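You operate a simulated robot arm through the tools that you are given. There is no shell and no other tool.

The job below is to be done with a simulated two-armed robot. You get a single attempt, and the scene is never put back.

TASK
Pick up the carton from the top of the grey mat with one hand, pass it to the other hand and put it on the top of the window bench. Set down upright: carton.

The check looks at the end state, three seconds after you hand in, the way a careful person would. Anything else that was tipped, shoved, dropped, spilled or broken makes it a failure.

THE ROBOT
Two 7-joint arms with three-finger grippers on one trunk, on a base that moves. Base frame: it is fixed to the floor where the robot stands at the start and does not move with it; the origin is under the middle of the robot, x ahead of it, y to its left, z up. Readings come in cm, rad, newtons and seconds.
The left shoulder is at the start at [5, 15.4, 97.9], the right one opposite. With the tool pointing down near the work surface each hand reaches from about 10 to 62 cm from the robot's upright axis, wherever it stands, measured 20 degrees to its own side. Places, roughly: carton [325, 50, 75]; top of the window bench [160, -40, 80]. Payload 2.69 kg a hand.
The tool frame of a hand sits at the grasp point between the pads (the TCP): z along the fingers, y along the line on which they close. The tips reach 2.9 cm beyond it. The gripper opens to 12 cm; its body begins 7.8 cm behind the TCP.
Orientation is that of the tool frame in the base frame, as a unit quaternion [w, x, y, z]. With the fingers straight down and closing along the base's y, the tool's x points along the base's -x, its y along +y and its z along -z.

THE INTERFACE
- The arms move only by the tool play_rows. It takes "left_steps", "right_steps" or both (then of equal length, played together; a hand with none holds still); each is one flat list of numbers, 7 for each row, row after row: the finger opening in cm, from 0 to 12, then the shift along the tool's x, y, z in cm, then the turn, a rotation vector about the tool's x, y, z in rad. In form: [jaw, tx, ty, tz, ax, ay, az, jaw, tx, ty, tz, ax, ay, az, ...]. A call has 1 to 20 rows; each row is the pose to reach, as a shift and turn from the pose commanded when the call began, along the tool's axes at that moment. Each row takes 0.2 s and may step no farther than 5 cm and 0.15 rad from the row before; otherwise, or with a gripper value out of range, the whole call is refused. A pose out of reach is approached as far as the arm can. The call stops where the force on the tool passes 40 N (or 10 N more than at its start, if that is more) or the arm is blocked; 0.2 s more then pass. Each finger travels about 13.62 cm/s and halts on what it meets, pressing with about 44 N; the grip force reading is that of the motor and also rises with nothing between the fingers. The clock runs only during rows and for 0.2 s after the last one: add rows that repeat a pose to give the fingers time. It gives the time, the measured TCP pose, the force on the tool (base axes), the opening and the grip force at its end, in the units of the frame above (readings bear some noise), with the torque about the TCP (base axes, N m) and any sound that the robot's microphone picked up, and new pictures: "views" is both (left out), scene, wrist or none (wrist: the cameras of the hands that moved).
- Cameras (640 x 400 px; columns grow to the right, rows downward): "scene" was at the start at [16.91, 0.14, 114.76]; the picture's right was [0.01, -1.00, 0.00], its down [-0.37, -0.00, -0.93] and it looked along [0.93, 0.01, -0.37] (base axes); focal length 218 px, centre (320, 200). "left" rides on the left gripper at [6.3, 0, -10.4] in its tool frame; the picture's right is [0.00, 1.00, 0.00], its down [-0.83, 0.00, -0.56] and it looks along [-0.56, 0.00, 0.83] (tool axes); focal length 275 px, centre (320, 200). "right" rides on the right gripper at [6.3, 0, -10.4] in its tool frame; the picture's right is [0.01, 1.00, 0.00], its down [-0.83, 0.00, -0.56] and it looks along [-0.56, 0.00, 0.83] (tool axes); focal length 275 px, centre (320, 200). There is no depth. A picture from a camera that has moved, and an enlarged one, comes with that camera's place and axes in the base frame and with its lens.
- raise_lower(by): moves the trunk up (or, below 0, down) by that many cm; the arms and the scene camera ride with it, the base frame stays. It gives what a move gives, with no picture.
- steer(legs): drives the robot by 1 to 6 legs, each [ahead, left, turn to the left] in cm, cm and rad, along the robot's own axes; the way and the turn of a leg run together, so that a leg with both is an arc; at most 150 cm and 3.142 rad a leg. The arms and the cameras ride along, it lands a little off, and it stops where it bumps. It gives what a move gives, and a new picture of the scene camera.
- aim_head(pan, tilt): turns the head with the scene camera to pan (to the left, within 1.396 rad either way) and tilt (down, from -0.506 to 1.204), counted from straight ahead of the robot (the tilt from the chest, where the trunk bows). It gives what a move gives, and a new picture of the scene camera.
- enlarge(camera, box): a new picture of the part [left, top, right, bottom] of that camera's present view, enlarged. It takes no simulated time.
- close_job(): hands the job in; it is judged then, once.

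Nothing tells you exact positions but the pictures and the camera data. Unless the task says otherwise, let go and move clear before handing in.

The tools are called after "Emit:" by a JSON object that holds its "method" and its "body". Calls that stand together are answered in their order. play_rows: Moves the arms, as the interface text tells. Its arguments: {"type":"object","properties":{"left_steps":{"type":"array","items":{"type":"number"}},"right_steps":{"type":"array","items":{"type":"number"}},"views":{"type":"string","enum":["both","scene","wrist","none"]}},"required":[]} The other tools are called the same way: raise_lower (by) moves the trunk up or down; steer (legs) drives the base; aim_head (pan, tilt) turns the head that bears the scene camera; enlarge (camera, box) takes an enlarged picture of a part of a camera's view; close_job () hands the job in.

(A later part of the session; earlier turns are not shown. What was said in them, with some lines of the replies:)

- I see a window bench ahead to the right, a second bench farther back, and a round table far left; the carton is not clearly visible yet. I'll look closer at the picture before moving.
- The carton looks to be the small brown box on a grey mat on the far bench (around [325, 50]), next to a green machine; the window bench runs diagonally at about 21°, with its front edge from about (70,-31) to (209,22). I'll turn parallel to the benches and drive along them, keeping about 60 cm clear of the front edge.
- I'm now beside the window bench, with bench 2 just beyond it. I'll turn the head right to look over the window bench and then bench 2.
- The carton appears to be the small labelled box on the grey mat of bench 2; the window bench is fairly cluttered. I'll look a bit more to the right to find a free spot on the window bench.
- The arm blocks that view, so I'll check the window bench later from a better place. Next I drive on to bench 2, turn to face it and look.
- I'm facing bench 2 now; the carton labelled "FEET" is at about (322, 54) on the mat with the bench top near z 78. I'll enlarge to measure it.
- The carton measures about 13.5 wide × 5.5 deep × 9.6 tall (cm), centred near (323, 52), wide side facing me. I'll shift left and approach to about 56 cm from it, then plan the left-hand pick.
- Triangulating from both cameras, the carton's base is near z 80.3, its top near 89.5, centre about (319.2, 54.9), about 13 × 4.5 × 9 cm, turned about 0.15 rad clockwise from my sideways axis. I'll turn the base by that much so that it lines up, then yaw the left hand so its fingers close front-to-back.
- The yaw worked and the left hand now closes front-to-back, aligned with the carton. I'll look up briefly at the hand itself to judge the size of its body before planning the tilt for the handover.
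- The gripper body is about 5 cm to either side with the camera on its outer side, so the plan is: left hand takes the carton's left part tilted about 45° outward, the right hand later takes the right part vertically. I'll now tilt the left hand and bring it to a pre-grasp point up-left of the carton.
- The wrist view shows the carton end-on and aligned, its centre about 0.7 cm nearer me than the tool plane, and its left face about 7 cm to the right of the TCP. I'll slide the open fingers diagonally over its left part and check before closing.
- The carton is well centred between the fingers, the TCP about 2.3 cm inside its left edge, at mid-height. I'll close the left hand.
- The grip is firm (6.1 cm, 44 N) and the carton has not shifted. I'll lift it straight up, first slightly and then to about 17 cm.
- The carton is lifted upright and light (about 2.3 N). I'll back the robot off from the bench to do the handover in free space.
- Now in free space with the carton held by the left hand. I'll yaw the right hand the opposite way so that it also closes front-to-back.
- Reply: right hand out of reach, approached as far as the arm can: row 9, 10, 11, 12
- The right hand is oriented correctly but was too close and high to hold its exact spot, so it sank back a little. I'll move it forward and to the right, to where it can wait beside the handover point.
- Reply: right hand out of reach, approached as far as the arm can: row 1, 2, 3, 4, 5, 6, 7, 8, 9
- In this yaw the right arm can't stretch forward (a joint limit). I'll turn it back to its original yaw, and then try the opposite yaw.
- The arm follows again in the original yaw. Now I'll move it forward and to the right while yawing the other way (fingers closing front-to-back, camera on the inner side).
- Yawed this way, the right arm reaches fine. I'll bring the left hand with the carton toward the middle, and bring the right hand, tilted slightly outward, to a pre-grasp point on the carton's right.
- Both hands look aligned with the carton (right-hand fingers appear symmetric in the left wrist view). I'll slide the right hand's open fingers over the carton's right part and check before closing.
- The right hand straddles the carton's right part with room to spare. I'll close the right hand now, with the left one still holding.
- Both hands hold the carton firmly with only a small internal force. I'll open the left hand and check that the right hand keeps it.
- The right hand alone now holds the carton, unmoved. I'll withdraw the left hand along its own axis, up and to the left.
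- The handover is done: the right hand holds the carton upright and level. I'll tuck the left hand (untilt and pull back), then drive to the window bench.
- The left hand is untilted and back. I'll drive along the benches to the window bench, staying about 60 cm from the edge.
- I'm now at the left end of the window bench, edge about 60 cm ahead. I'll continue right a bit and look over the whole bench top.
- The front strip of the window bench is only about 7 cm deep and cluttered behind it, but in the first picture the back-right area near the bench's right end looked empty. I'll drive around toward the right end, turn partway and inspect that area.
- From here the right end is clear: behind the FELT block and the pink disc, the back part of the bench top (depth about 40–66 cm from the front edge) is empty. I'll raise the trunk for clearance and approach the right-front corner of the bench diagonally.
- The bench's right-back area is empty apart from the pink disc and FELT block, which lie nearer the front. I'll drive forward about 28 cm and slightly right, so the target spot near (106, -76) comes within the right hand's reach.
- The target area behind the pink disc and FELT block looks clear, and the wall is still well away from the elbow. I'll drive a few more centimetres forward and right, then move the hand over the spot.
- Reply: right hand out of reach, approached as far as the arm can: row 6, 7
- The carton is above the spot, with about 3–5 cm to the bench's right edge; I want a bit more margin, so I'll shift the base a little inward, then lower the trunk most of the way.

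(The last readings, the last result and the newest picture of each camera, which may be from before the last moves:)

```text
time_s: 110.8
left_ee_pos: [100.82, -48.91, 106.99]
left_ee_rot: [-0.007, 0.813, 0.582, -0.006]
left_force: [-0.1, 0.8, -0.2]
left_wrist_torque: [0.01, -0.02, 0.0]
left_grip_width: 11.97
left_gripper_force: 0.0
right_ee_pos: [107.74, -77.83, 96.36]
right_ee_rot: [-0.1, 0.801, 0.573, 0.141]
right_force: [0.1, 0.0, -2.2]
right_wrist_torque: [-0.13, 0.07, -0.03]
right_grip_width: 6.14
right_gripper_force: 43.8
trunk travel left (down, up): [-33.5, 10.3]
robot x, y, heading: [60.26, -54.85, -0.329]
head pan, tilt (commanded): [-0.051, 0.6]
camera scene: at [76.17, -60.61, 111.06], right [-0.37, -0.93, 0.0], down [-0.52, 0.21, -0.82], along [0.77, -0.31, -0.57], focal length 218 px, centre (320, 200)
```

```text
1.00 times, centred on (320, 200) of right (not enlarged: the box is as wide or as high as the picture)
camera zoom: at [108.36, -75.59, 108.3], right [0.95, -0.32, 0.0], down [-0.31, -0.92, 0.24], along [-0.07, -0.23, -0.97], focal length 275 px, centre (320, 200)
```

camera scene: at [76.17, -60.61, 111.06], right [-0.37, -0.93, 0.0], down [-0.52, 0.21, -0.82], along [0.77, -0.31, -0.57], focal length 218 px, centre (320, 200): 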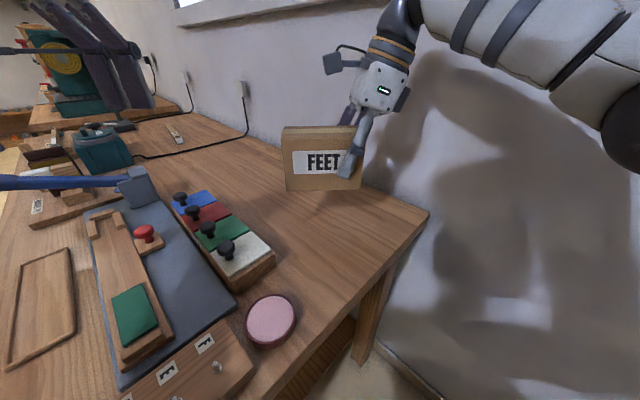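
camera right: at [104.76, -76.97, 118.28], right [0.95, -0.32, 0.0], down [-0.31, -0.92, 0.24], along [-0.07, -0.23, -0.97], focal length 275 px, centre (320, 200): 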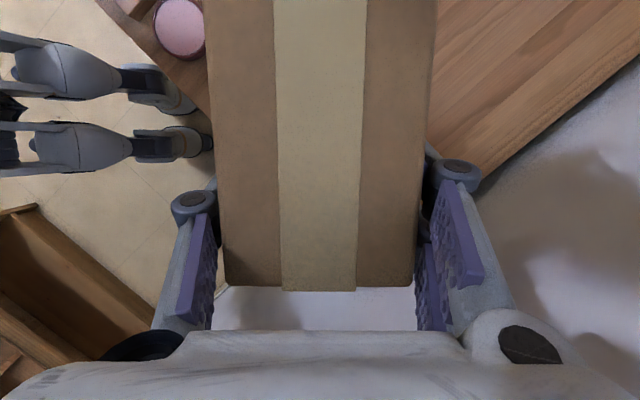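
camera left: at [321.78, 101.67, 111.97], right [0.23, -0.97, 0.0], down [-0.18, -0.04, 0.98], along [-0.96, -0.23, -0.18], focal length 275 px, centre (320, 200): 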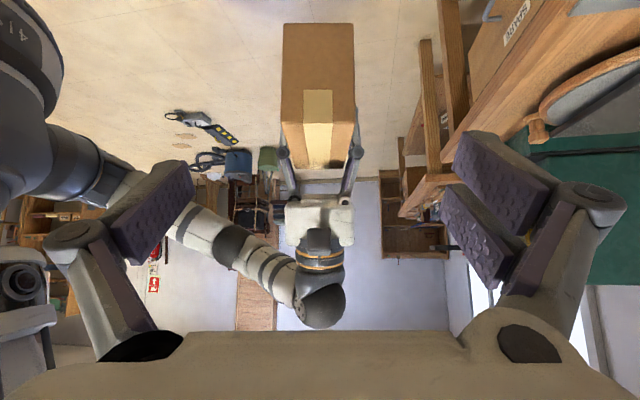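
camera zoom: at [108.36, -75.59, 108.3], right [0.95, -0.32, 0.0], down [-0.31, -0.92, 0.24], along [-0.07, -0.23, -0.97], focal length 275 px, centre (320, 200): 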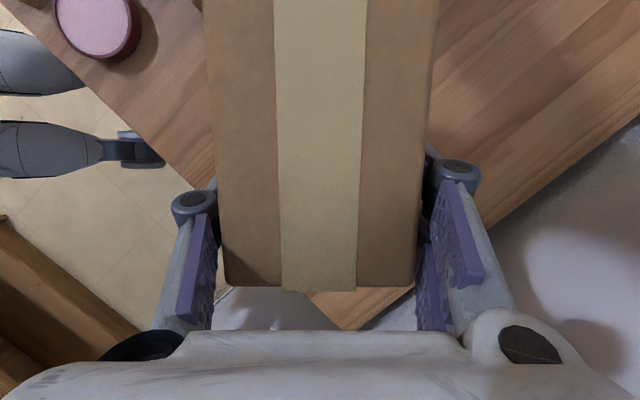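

The carton now has about 7 cm of margin to the right edge and clears the FELT block. I'll lower further to about 2 cm above the surface.

Emit:
{"method": "raise_lower", "body": {"by": -8.5}}

Emit:
{"method": "enlarge", "body": {"camera": "scene", "box": [200, 60, 520, 260]}}

Emit:
{"method": "enlarge", "body": {"camera": "right", "box": [0, 0, 640, 400]}}

Emit:
{"method": "enlarge", "body": {"camera": "left", "box": [0, 0, 640, 400]}}

```text
time_s: 112.0
left_ee_pos: [102.88, -49.75, 95.41]
left_ee_rot: [-0.047, 0.811, 0.581, -0.036]
left_force: [-0.1, -0.1, 0.0]
left_wrist_torque: [-0.03, -0.01, -0.02]
left_grip_width: 12.01
left_gripper_force: 0.1
right_ee_pos: [107.51, -77.75, 87.89]
right_ee_rot: [-0.101, 0.801, 0.572, 0.143]
right_force: [-0.1, -0.6, -2.8]
right_wrist_torque: [-0.08, 0.0, -0.02]
right_grip_width: 6.16
right_gripper_force: 43.3
trunk travel left (down, up): [-25.0, 18.8]
robot x, y, heading: [59.86, -54.55, -0.327]
head pan, tilt (commanded): [-0.051, 0.6]
```

```text
2.00 times, centred on (360, 160) of scene
camera zoom: at [78.26, -61.33, 102.42], right [-0.37, -0.93, 0.0], down [-0.52, 0.21, -0.83], along [0.77, -0.31, -0.56], focal length 436 px, centre (240, 280)
```

zoom: 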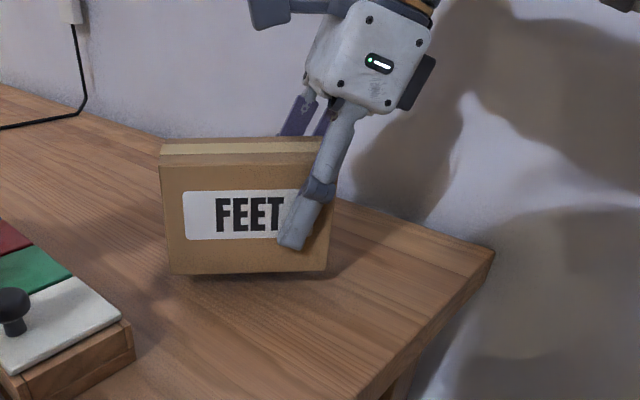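

```text
1.00 times, centred on (320, 200) of right (not enlarged: the box is as wide or as high as the picture)
camera zoom: at [108.32, -75.58, 99.85], right [0.95, -0.32, 0.0], down [-0.31, -0.92, 0.24], along [-0.07, -0.23, -0.97], focal length 275 px, centre (320, 200)
```

zoom: 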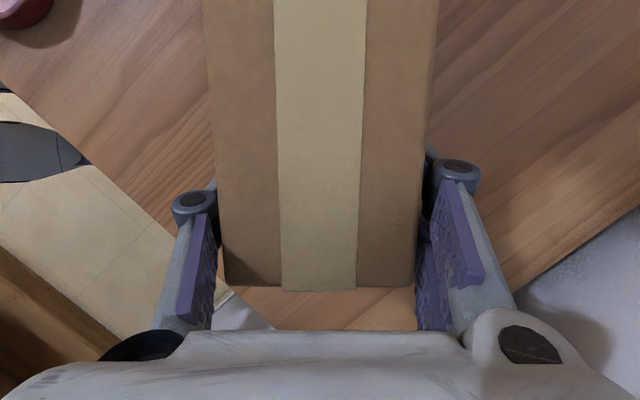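

```text
1.00 times, centred on (320, 200) of left (not enlarged: the box is as wide or as high as the picture)
camera zoom: at [106.13, -44.12, 105.6], right [0.94, -0.33, -0.12], down [-0.21, -0.81, 0.56], along [-0.28, -0.5, -0.82], focal length 275 px, centre (320, 200)
```

zoom: 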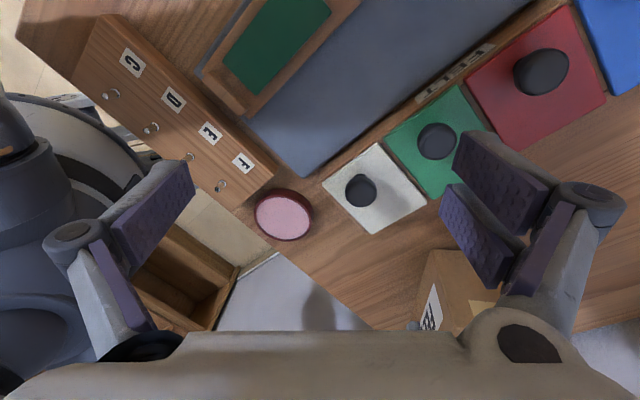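

The carton is about 2 cm above the bench and level; the left hand has sagged a little with the trunk, so I won't lower the trunk further. I'll lower the last bit with the right arm in small steps, watching the force.

Emit:
{"method": "play_rows", "body": {"right_steps": [2, -0.09, 0, 0.23, 0, 0, 0, 2, -0.17, 0, 0.47, 0, 0, 0, 2, -0.26, 0, 0.7, 0, 0, 0, 2, -0.34, 0, 0.94, 0, 0, 0, 2, -0.43, 0, 1.17, 0, 0, 0, 2, -0.43, 0, 1.17, 0, 0, 0], "views": "scene"}}

Emit:
{"method": "enlarge", "body": {"camera": "scene", "box": [260, 130, 420, 230]}}

```text
time_s: 113.5
left_ee_pos: [103.0, -49.63, 95.17]
left_ee_rot: [-0.048, 0.812, 0.581, -0.037]
left_force: [-0.9, -0.2, 0.1]
left_wrist_torque: [-0.05, -0.02, 0.02]
left_grip_width: 11.98
left_gripper_force: 0.1
right_ee_pos: [107.43, -77.89, 86.56]
right_ee_rot: [-0.1, 0.802, 0.572, 0.142]
right_force: [-0.3, 0.8, -1.5]
right_wrist_torque: [-0.1, 0.03, 0.0]
right_grip_width: 6.13
right_gripper_force: 44.1
trunk travel left (down, up): [-25.0, 18.8]
robot x, y, heading: [60.47, -54.5, -0.326]
head pan, tilt (commanded): [-0.051, 0.6]
camera scene: at [78.28, -61.34, 102.41], right [-0.37, -0.93, 0.0], down [-0.52, 0.21, -0.82], along [0.77, -0.31, -0.57], focal length 218 px, centre (320, 200)
```

scene: 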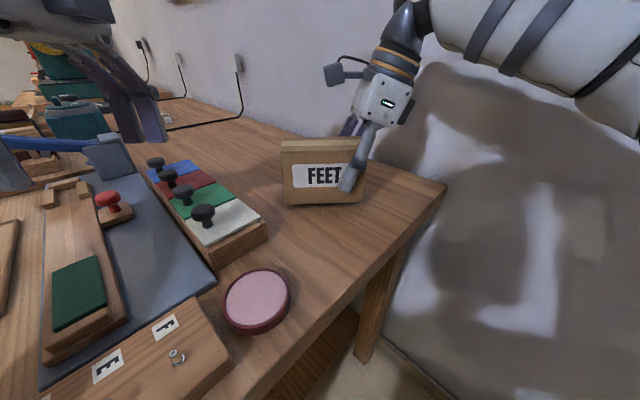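

```text
4.00 times, centred on (340, 180) of scene
camera zoom: at [78.28, -61.34, 102.41], right [-0.37, -0.93, 0.0], down [-0.52, 0.21, -0.82], along [0.77, -0.31, -0.57], focal length 872 px, centre (240, 280)
```

zoom: 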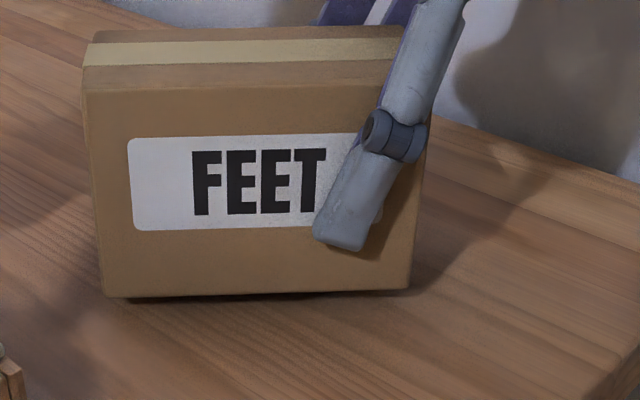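

Just a small gap remains (bottom near 80.9). I'll keep lowering in 0.2 cm steps until the force shows contact.

Emit:
{"method": "play_rows", "body": {"right_steps": [2, -0.07, 0, 0.19, 0, 0, 0, 2, -0.14, 0, 0.38, 0, 0, 0, 2, -0.21, 0, 0.56, 0, 0, 0, 2, -0.21, 0, 0.56, 0, 0, 0], "views": "none"}}

Emit:
{"method": "enlarge", "body": {"camera": "scene", "box": [260, 130, 420, 230]}}

```text
time_s: 114.5
left_ee_pos: [102.93, -49.71, 95.4]
left_ee_rot: [-0.047, 0.812, 0.581, -0.037]
left_force: [0.8, -0.8, 0.8]
left_wrist_torque: [-0.03, -0.03, -0.02]
left_grip_width: 11.98
left_gripper_force: 0.1
right_ee_pos: [107.45, -77.79, 85.89]
right_ee_rot: [-0.1, 0.801, 0.572, 0.143]
right_force: [0.1, -0.3, -2.8]
right_wrist_torque: [-0.08, 0.01, -0.02]
right_grip_width: 6.15
right_gripper_force: 44.2
trunk travel left (down, up): [-25.0, 18.8]
robot x, y, heading: [60.15, -54.59, -0.333]
head pan, tilt (commanded): [-0.051, 0.6]
```

```text
4.00 times, centred on (340, 180) of scene
camera zoom: at [78.28, -61.34, 102.41], right [-0.37, -0.93, 0.0], down [-0.52, 0.21, -0.82], along [0.77, -0.31, -0.57], focal length 872 px, centre (240, 280)
```

zoom: 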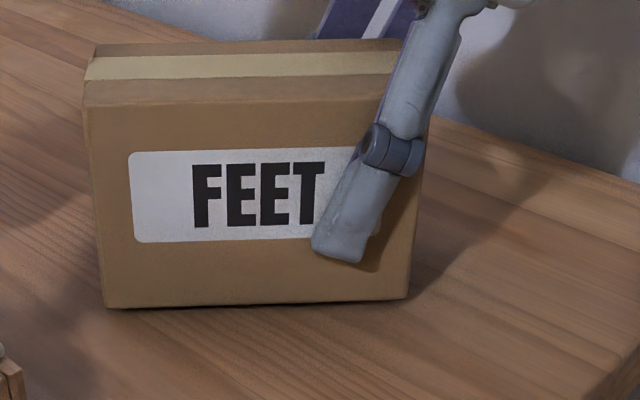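

Still just off the surface (force unchanged). I'll continue with smaller steps.

Emit:
{"method": "play_rows", "body": {"right_steps": [2, -0.03, 0, 0.09, 0, 0, 0, 2, -0.07, 0, 0.19, 0, 0, 0, 2, -0.1, 0, 0.28, 0, 0, 0, 2, -0.1, 0, 0.28, 0, 0, 0], "views": "none"}}

Emit:
{"method": "enlarge", "body": {"camera": "scene", "box": [260, 130, 420, 230]}}

```text
time_s: 115.5
left_ee_pos: [102.82, -49.74, 95.3]
left_ee_rot: [-0.049, 0.812, 0.581, -0.036]
left_force: [-0.1, 0.2, -0.4]
left_wrist_torque: [-0.01, 0.01, 0.02]
left_grip_width: 12.01
left_gripper_force: 0.1
right_ee_pos: [107.61, -77.82, 85.73]
right_ee_rot: [-0.101, 0.801, 0.573, 0.142]
right_force: [-0.1, -0.4, -2.4]
right_wrist_torque: [-0.08, 0.0, -0.01]
right_grip_width: 6.12
right_gripper_force: 44.5
trunk travel left (down, up): [-25.0, 18.8]
robot x, y, heading: [60.21, -54.74, -0.328]
head pan, tilt (commanded): [-0.051, 0.6]
```

```text
4.00 times, centred on (340, 180) of scene
camera zoom: at [78.28, -61.34, 102.41], right [-0.37, -0.93, 0.0], down [-0.52, 0.21, -0.82], along [0.77, -0.31, -0.57], focal length 872 px, centre (240, 280)
```

zoom: 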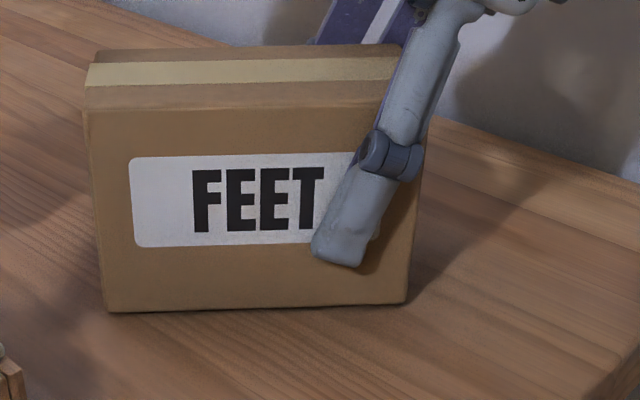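

Emit:
{"method": "play_rows", "body": {"right_steps": [2, -0.03, 0, 0.09, 0, 0, 0, 2, -0.07, 0, 0.19, 0, 0, 0, 2, -0.1, 0, 0.28, 0, 0, 0, 2, -0.1, 0, 0.28, 0, 0, 0], "views": "none"}}

Emit:
{"method": "enlarge", "body": {"camera": "scene", "box": [260, 130, 420, 230]}}

```text
time_s: 116.5
left_ee_pos: [102.84, -49.75, 95.35]
left_ee_rot: [-0.048, 0.812, 0.581, -0.037]
left_force: [0.0, -0.1, 0.3]
left_wrist_torque: [-0.01, 0.02, -0.01]
left_grip_width: 12.02
left_gripper_force: 0.0
right_ee_pos: [107.56, -77.76, 85.5]
right_ee_rot: [-0.101, 0.801, 0.572, 0.143]
right_force: [1.4, -1.4, 5.4]
right_wrist_torque: [0.7, -0.15, -0.25]
right_grip_width: 6.15
right_gripper_force: 44.0
trunk travel left (down, up): [-25.0, 18.8]
robot x, y, heading: [60.02, -54.45, -0.328]
head pan, tilt (commanded): [-0.051, 0.6]
```

```text
4.00 times, centred on (340, 180) of scene
camera zoom: at [78.26, -61.35, 102.42], right [-0.37, -0.93, 0.0], down [-0.52, 0.21, -0.83], along [0.77, -0.31, -0.56], focal length 872 px, centre (240, 280)
```

zoom: 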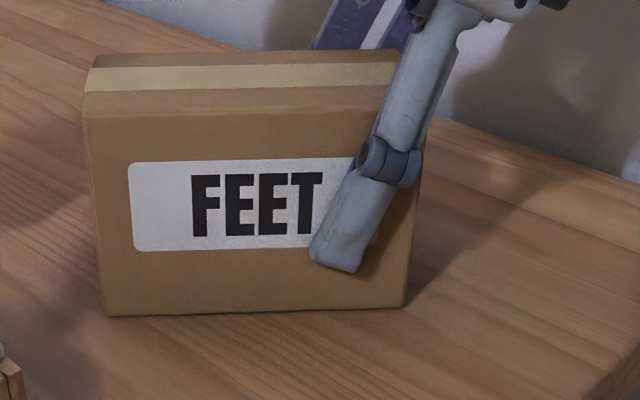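

Contact: the force rose by about 8 N, so the carton stands on the bench. I'll open the right hand gently.

Emit:
{"method": "play_rows", "body": {"right_steps": [6, 0, 0, 0, 0, 0, 0, 6.6, 0, 0, 0, 0, 0, 0, 7.4, 0, 0, 0, 0, 0, 0, 8.5, 0, 0, 0, 0, 0, 0, 10, 0, 0, 0, 0, 0, 0, 11, 0, 0, 0, 0, 0, 0, 11, 0, 0, 0, 0, 0, 0], "views": "both"}}

Emit:
{"method": "enlarge", "body": {"camera": "scene", "box": [260, 130, 420, 230]}}

```text
time_s: 118.0
left_ee_pos: [102.83, -49.63, 95.41]
left_ee_rot: [-0.048, 0.811, 0.581, -0.036]
left_force: [0.5, -0.4, -0.3]
left_wrist_torque: [0.02, 0.0, -0.02]
left_grip_width: 12.01
left_gripper_force: 0.1
right_ee_pos: [107.62, -77.8, 85.44]
right_ee_rot: [-0.1, 0.801, 0.572, 0.142]
right_force: [0.3, -0.2, 0.0]
right_wrist_torque: [-0.01, -0.01, -0.02]
right_grip_width: 10.99
right_gripper_force: 0.0
trunk travel left (down, up): [-25.0, 18.8]
robot x, y, heading: [60.19, -54.53, -0.33]
head pan, tilt (commanded): [-0.051, 0.6]
camera scene: at [78.27, -61.33, 102.42], right [-0.37, -0.93, 0.0], down [-0.52, 0.21, -0.83], along [0.77, -0.31, -0.56], focal length 218 px, centre (320, 200)
camera right: at [108.35, -75.52, 97.37], right [0.95, -0.32, 0.0], down [-0.31, -0.92, 0.24], along [-0.07, -0.23, -0.97], focal length 275 px, centre (320, 200)
```

scene: 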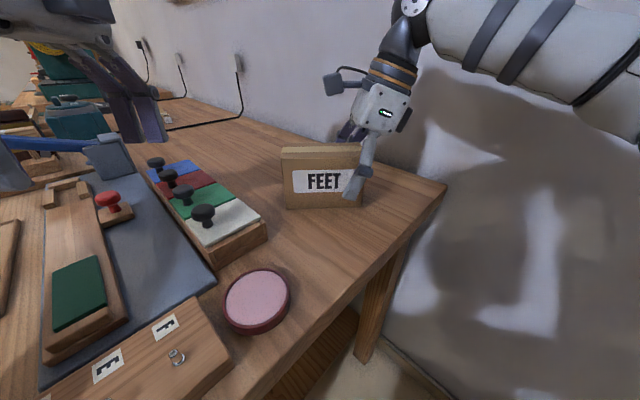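
right: 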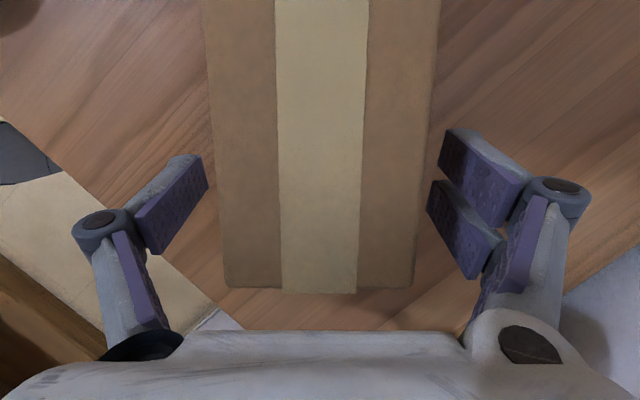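

```text
4.00 times, centred on (340, 180) of scene
camera zoom: at [78.27, -61.33, 102.42], right [-0.37, -0.93, 0.0], down [-0.52, 0.21, -0.83], along [0.77, -0.31, -0.56], focal length 872 px, centre (240, 280)
```

zoom: 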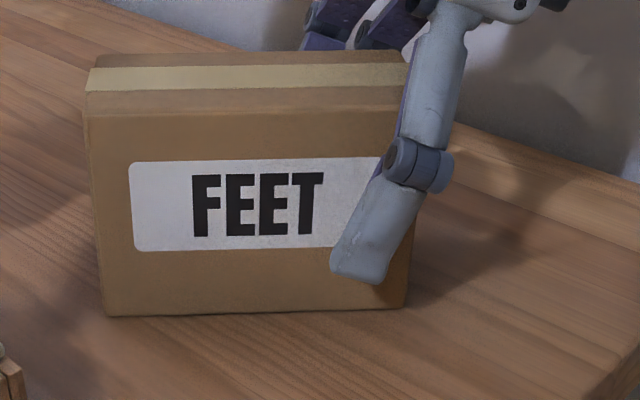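

The carton stands upright and flat with the fingers clear of it. I'll raise the trunk straight up to withdraw both hands.

Emit:
{"method": "raise_lower", "body": {"by": 5}}

Emit:
{"method": "enlarge", "body": {"camera": "right", "box": [0, 0, 640, 400]}}

Emit:
{"method": "enlarge", "body": {"camera": "left", "box": [0, 0, 640, 400]}}

```text
time_s: 119.0
left_ee_pos: [102.91, -49.71, 100.28]
left_ee_rot: [-0.05, 0.811, 0.581, -0.038]
left_force: [-0.8, 0.5, 0.3]
left_wrist_torque: [-0.01, 0.01, -0.03]
left_grip_width: 12.0
left_gripper_force: 0.0
right_ee_pos: [107.47, -77.87, 90.4]
right_ee_rot: [-0.101, 0.801, 0.573, 0.142]
right_force: [0.2, -0.4, 0.6]
right_wrist_torque: [0.0, 0.02, 0.02]
right_grip_width: 10.99
right_gripper_force: 0.1
trunk travel left (down, up): [-30.0, 13.8]
robot x, y, heading: [59.95, -54.72, -0.327]
head pan, tilt (commanded): [-0.051, 0.6]
```

```text
1.00 times, centred on (320, 200) of right (not enlarged: the box is as wide or as high as the picture)
camera zoom: at [108.38, -75.61, 102.3], right [0.95, -0.32, 0.0], down [-0.31, -0.92, 0.24], along [-0.07, -0.23, -0.97], focal length 275 px, centre (320, 200)
```

zoom: 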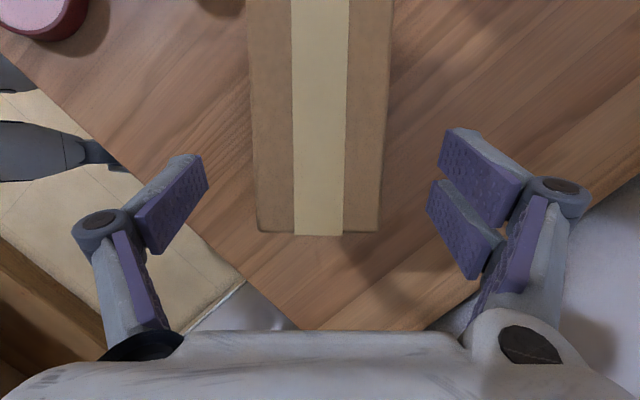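

```text
1.00 times, centred on (320, 200) of left (not enlarged: the box is as wide or as high as the picture)
camera zoom: at [106.18, -44.14, 110.56], right [0.94, -0.32, -0.12], down [-0.21, -0.81, 0.56], along [-0.28, -0.5, -0.82], focal length 275 px, centre (320, 200)
```

zoom: 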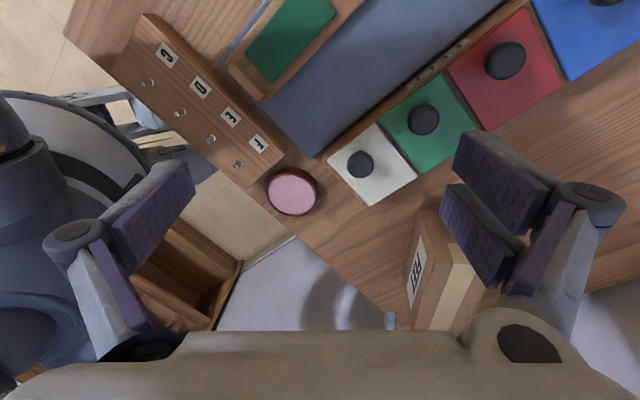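

The hand is rising cleanly and the carton stands still. I'll raise further and then back away.

Emit:
{"method": "raise_lower", "body": {"by": 12}}

Emit:
{"method": "steer", "body": {"legs": [[-30, 0, 0]]}}

Emit:
{"method": "enlarge", "body": {"camera": "scene", "box": [160, 80, 480, 280]}}

```text
time_s: 120.5
left_ee_pos: [103.01, -49.77, 112.14]
left_ee_rot: [-0.048, 0.812, 0.581, -0.038]
left_force: [0.7, 0.4, 0.3]
left_wrist_torque: [-0.01, 0.05, -0.02]
left_grip_width: 12.01
left_gripper_force: 0.1
right_ee_pos: [107.58, -77.84, 102.22]
right_ee_rot: [-0.102, 0.801, 0.573, 0.141]
right_force: [0.9, 1.3, -1.0]
right_wrist_torque: [-0.01, 0.02, 0.0]
right_grip_width: 11.0
right_gripper_force: 0.0
trunk travel left (down, up): [-42.0, 1.8]
robot x, y, heading: [60.15, -54.66, -0.329]
head pan, tilt (commanded): [-0.051, 0.6]
```

```text
time_s: 122.5
left_ee_pos: [74.9, -40.06, 112.2]
left_ee_rot: [-0.048, 0.811, 0.581, -0.036]
left_force: [0.2, 0.6, 0.2]
left_wrist_torque: [-0.02, -0.05, 0.01]
left_grip_width: 11.98
left_gripper_force: 0.1
right_ee_pos: [79.41, -68.1, 102.48]
right_ee_rot: [-0.1, 0.801, 0.573, 0.141]
right_force: [-0.1, 0.3, -0.8]
right_wrist_torque: [-0.01, -0.03, -0.06]
right_grip_width: 11.01
right_gripper_force: 0.0
trunk travel left (down, up): [-42.0, 1.8]
robot x, y, heading: [32.33, -45.25, -0.327]
head pan, tilt (commanded): [-0.051, 0.6]
camera scene: at [42.53, -49.13, 121.08], right [-0.37, -0.93, 0.0], down [-0.52, 0.21, -0.83], along [0.77, -0.31, -0.56], focal length 218 px, centre (320, 200)
```

scene: 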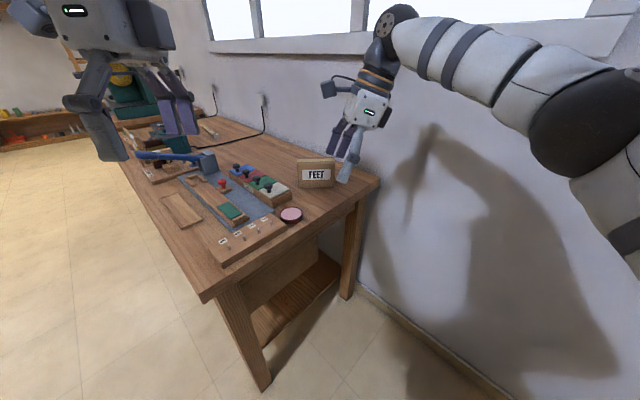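

```text
2.00 times, centred on (320, 180) of scene
camera zoom: at [42.53, -49.13, 121.08], right [-0.37, -0.93, 0.0], down [-0.52, 0.21, -0.83], along [0.77, -0.31, -0.56], focal length 436 px, centre (320, 240)
```

zoom: 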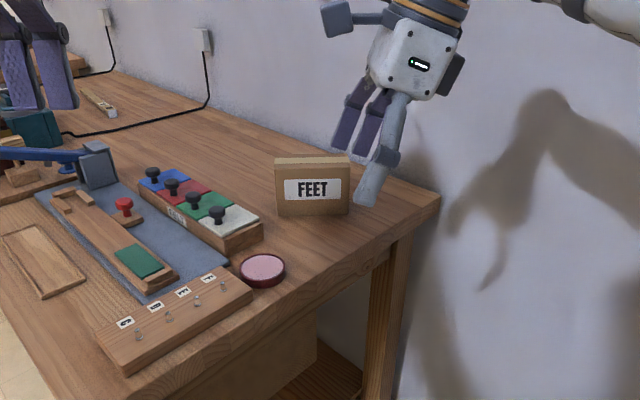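

The carton stands upright on the top of the window bench, clear of the other things. Both hands are empty and away from it, and nothing else has been moved, so I'll hand in the job.

Emit:
{"method": "close_job", "body": {}}

```text
The job is handed in.
```

The carton is standing upright on the window bench, and I've handed the job in. I haven't seen the result of the check.

- **Pick-up:** The left hand took the carton (the box labelled "FEET") from the grey mat.
- **Handover:** I backed the robot away from that bench first. The right hand then gripped the carton before the left hand let go.
- **Placement:** The right hand set it on the clear area at the back right of the window bench. It's behind the pink disc and the FELT block, about 7 cm in from the right edge.

The hands and the robot were clear before I handed in. In the pictures nothing else looks tipped, shoved or dropped.
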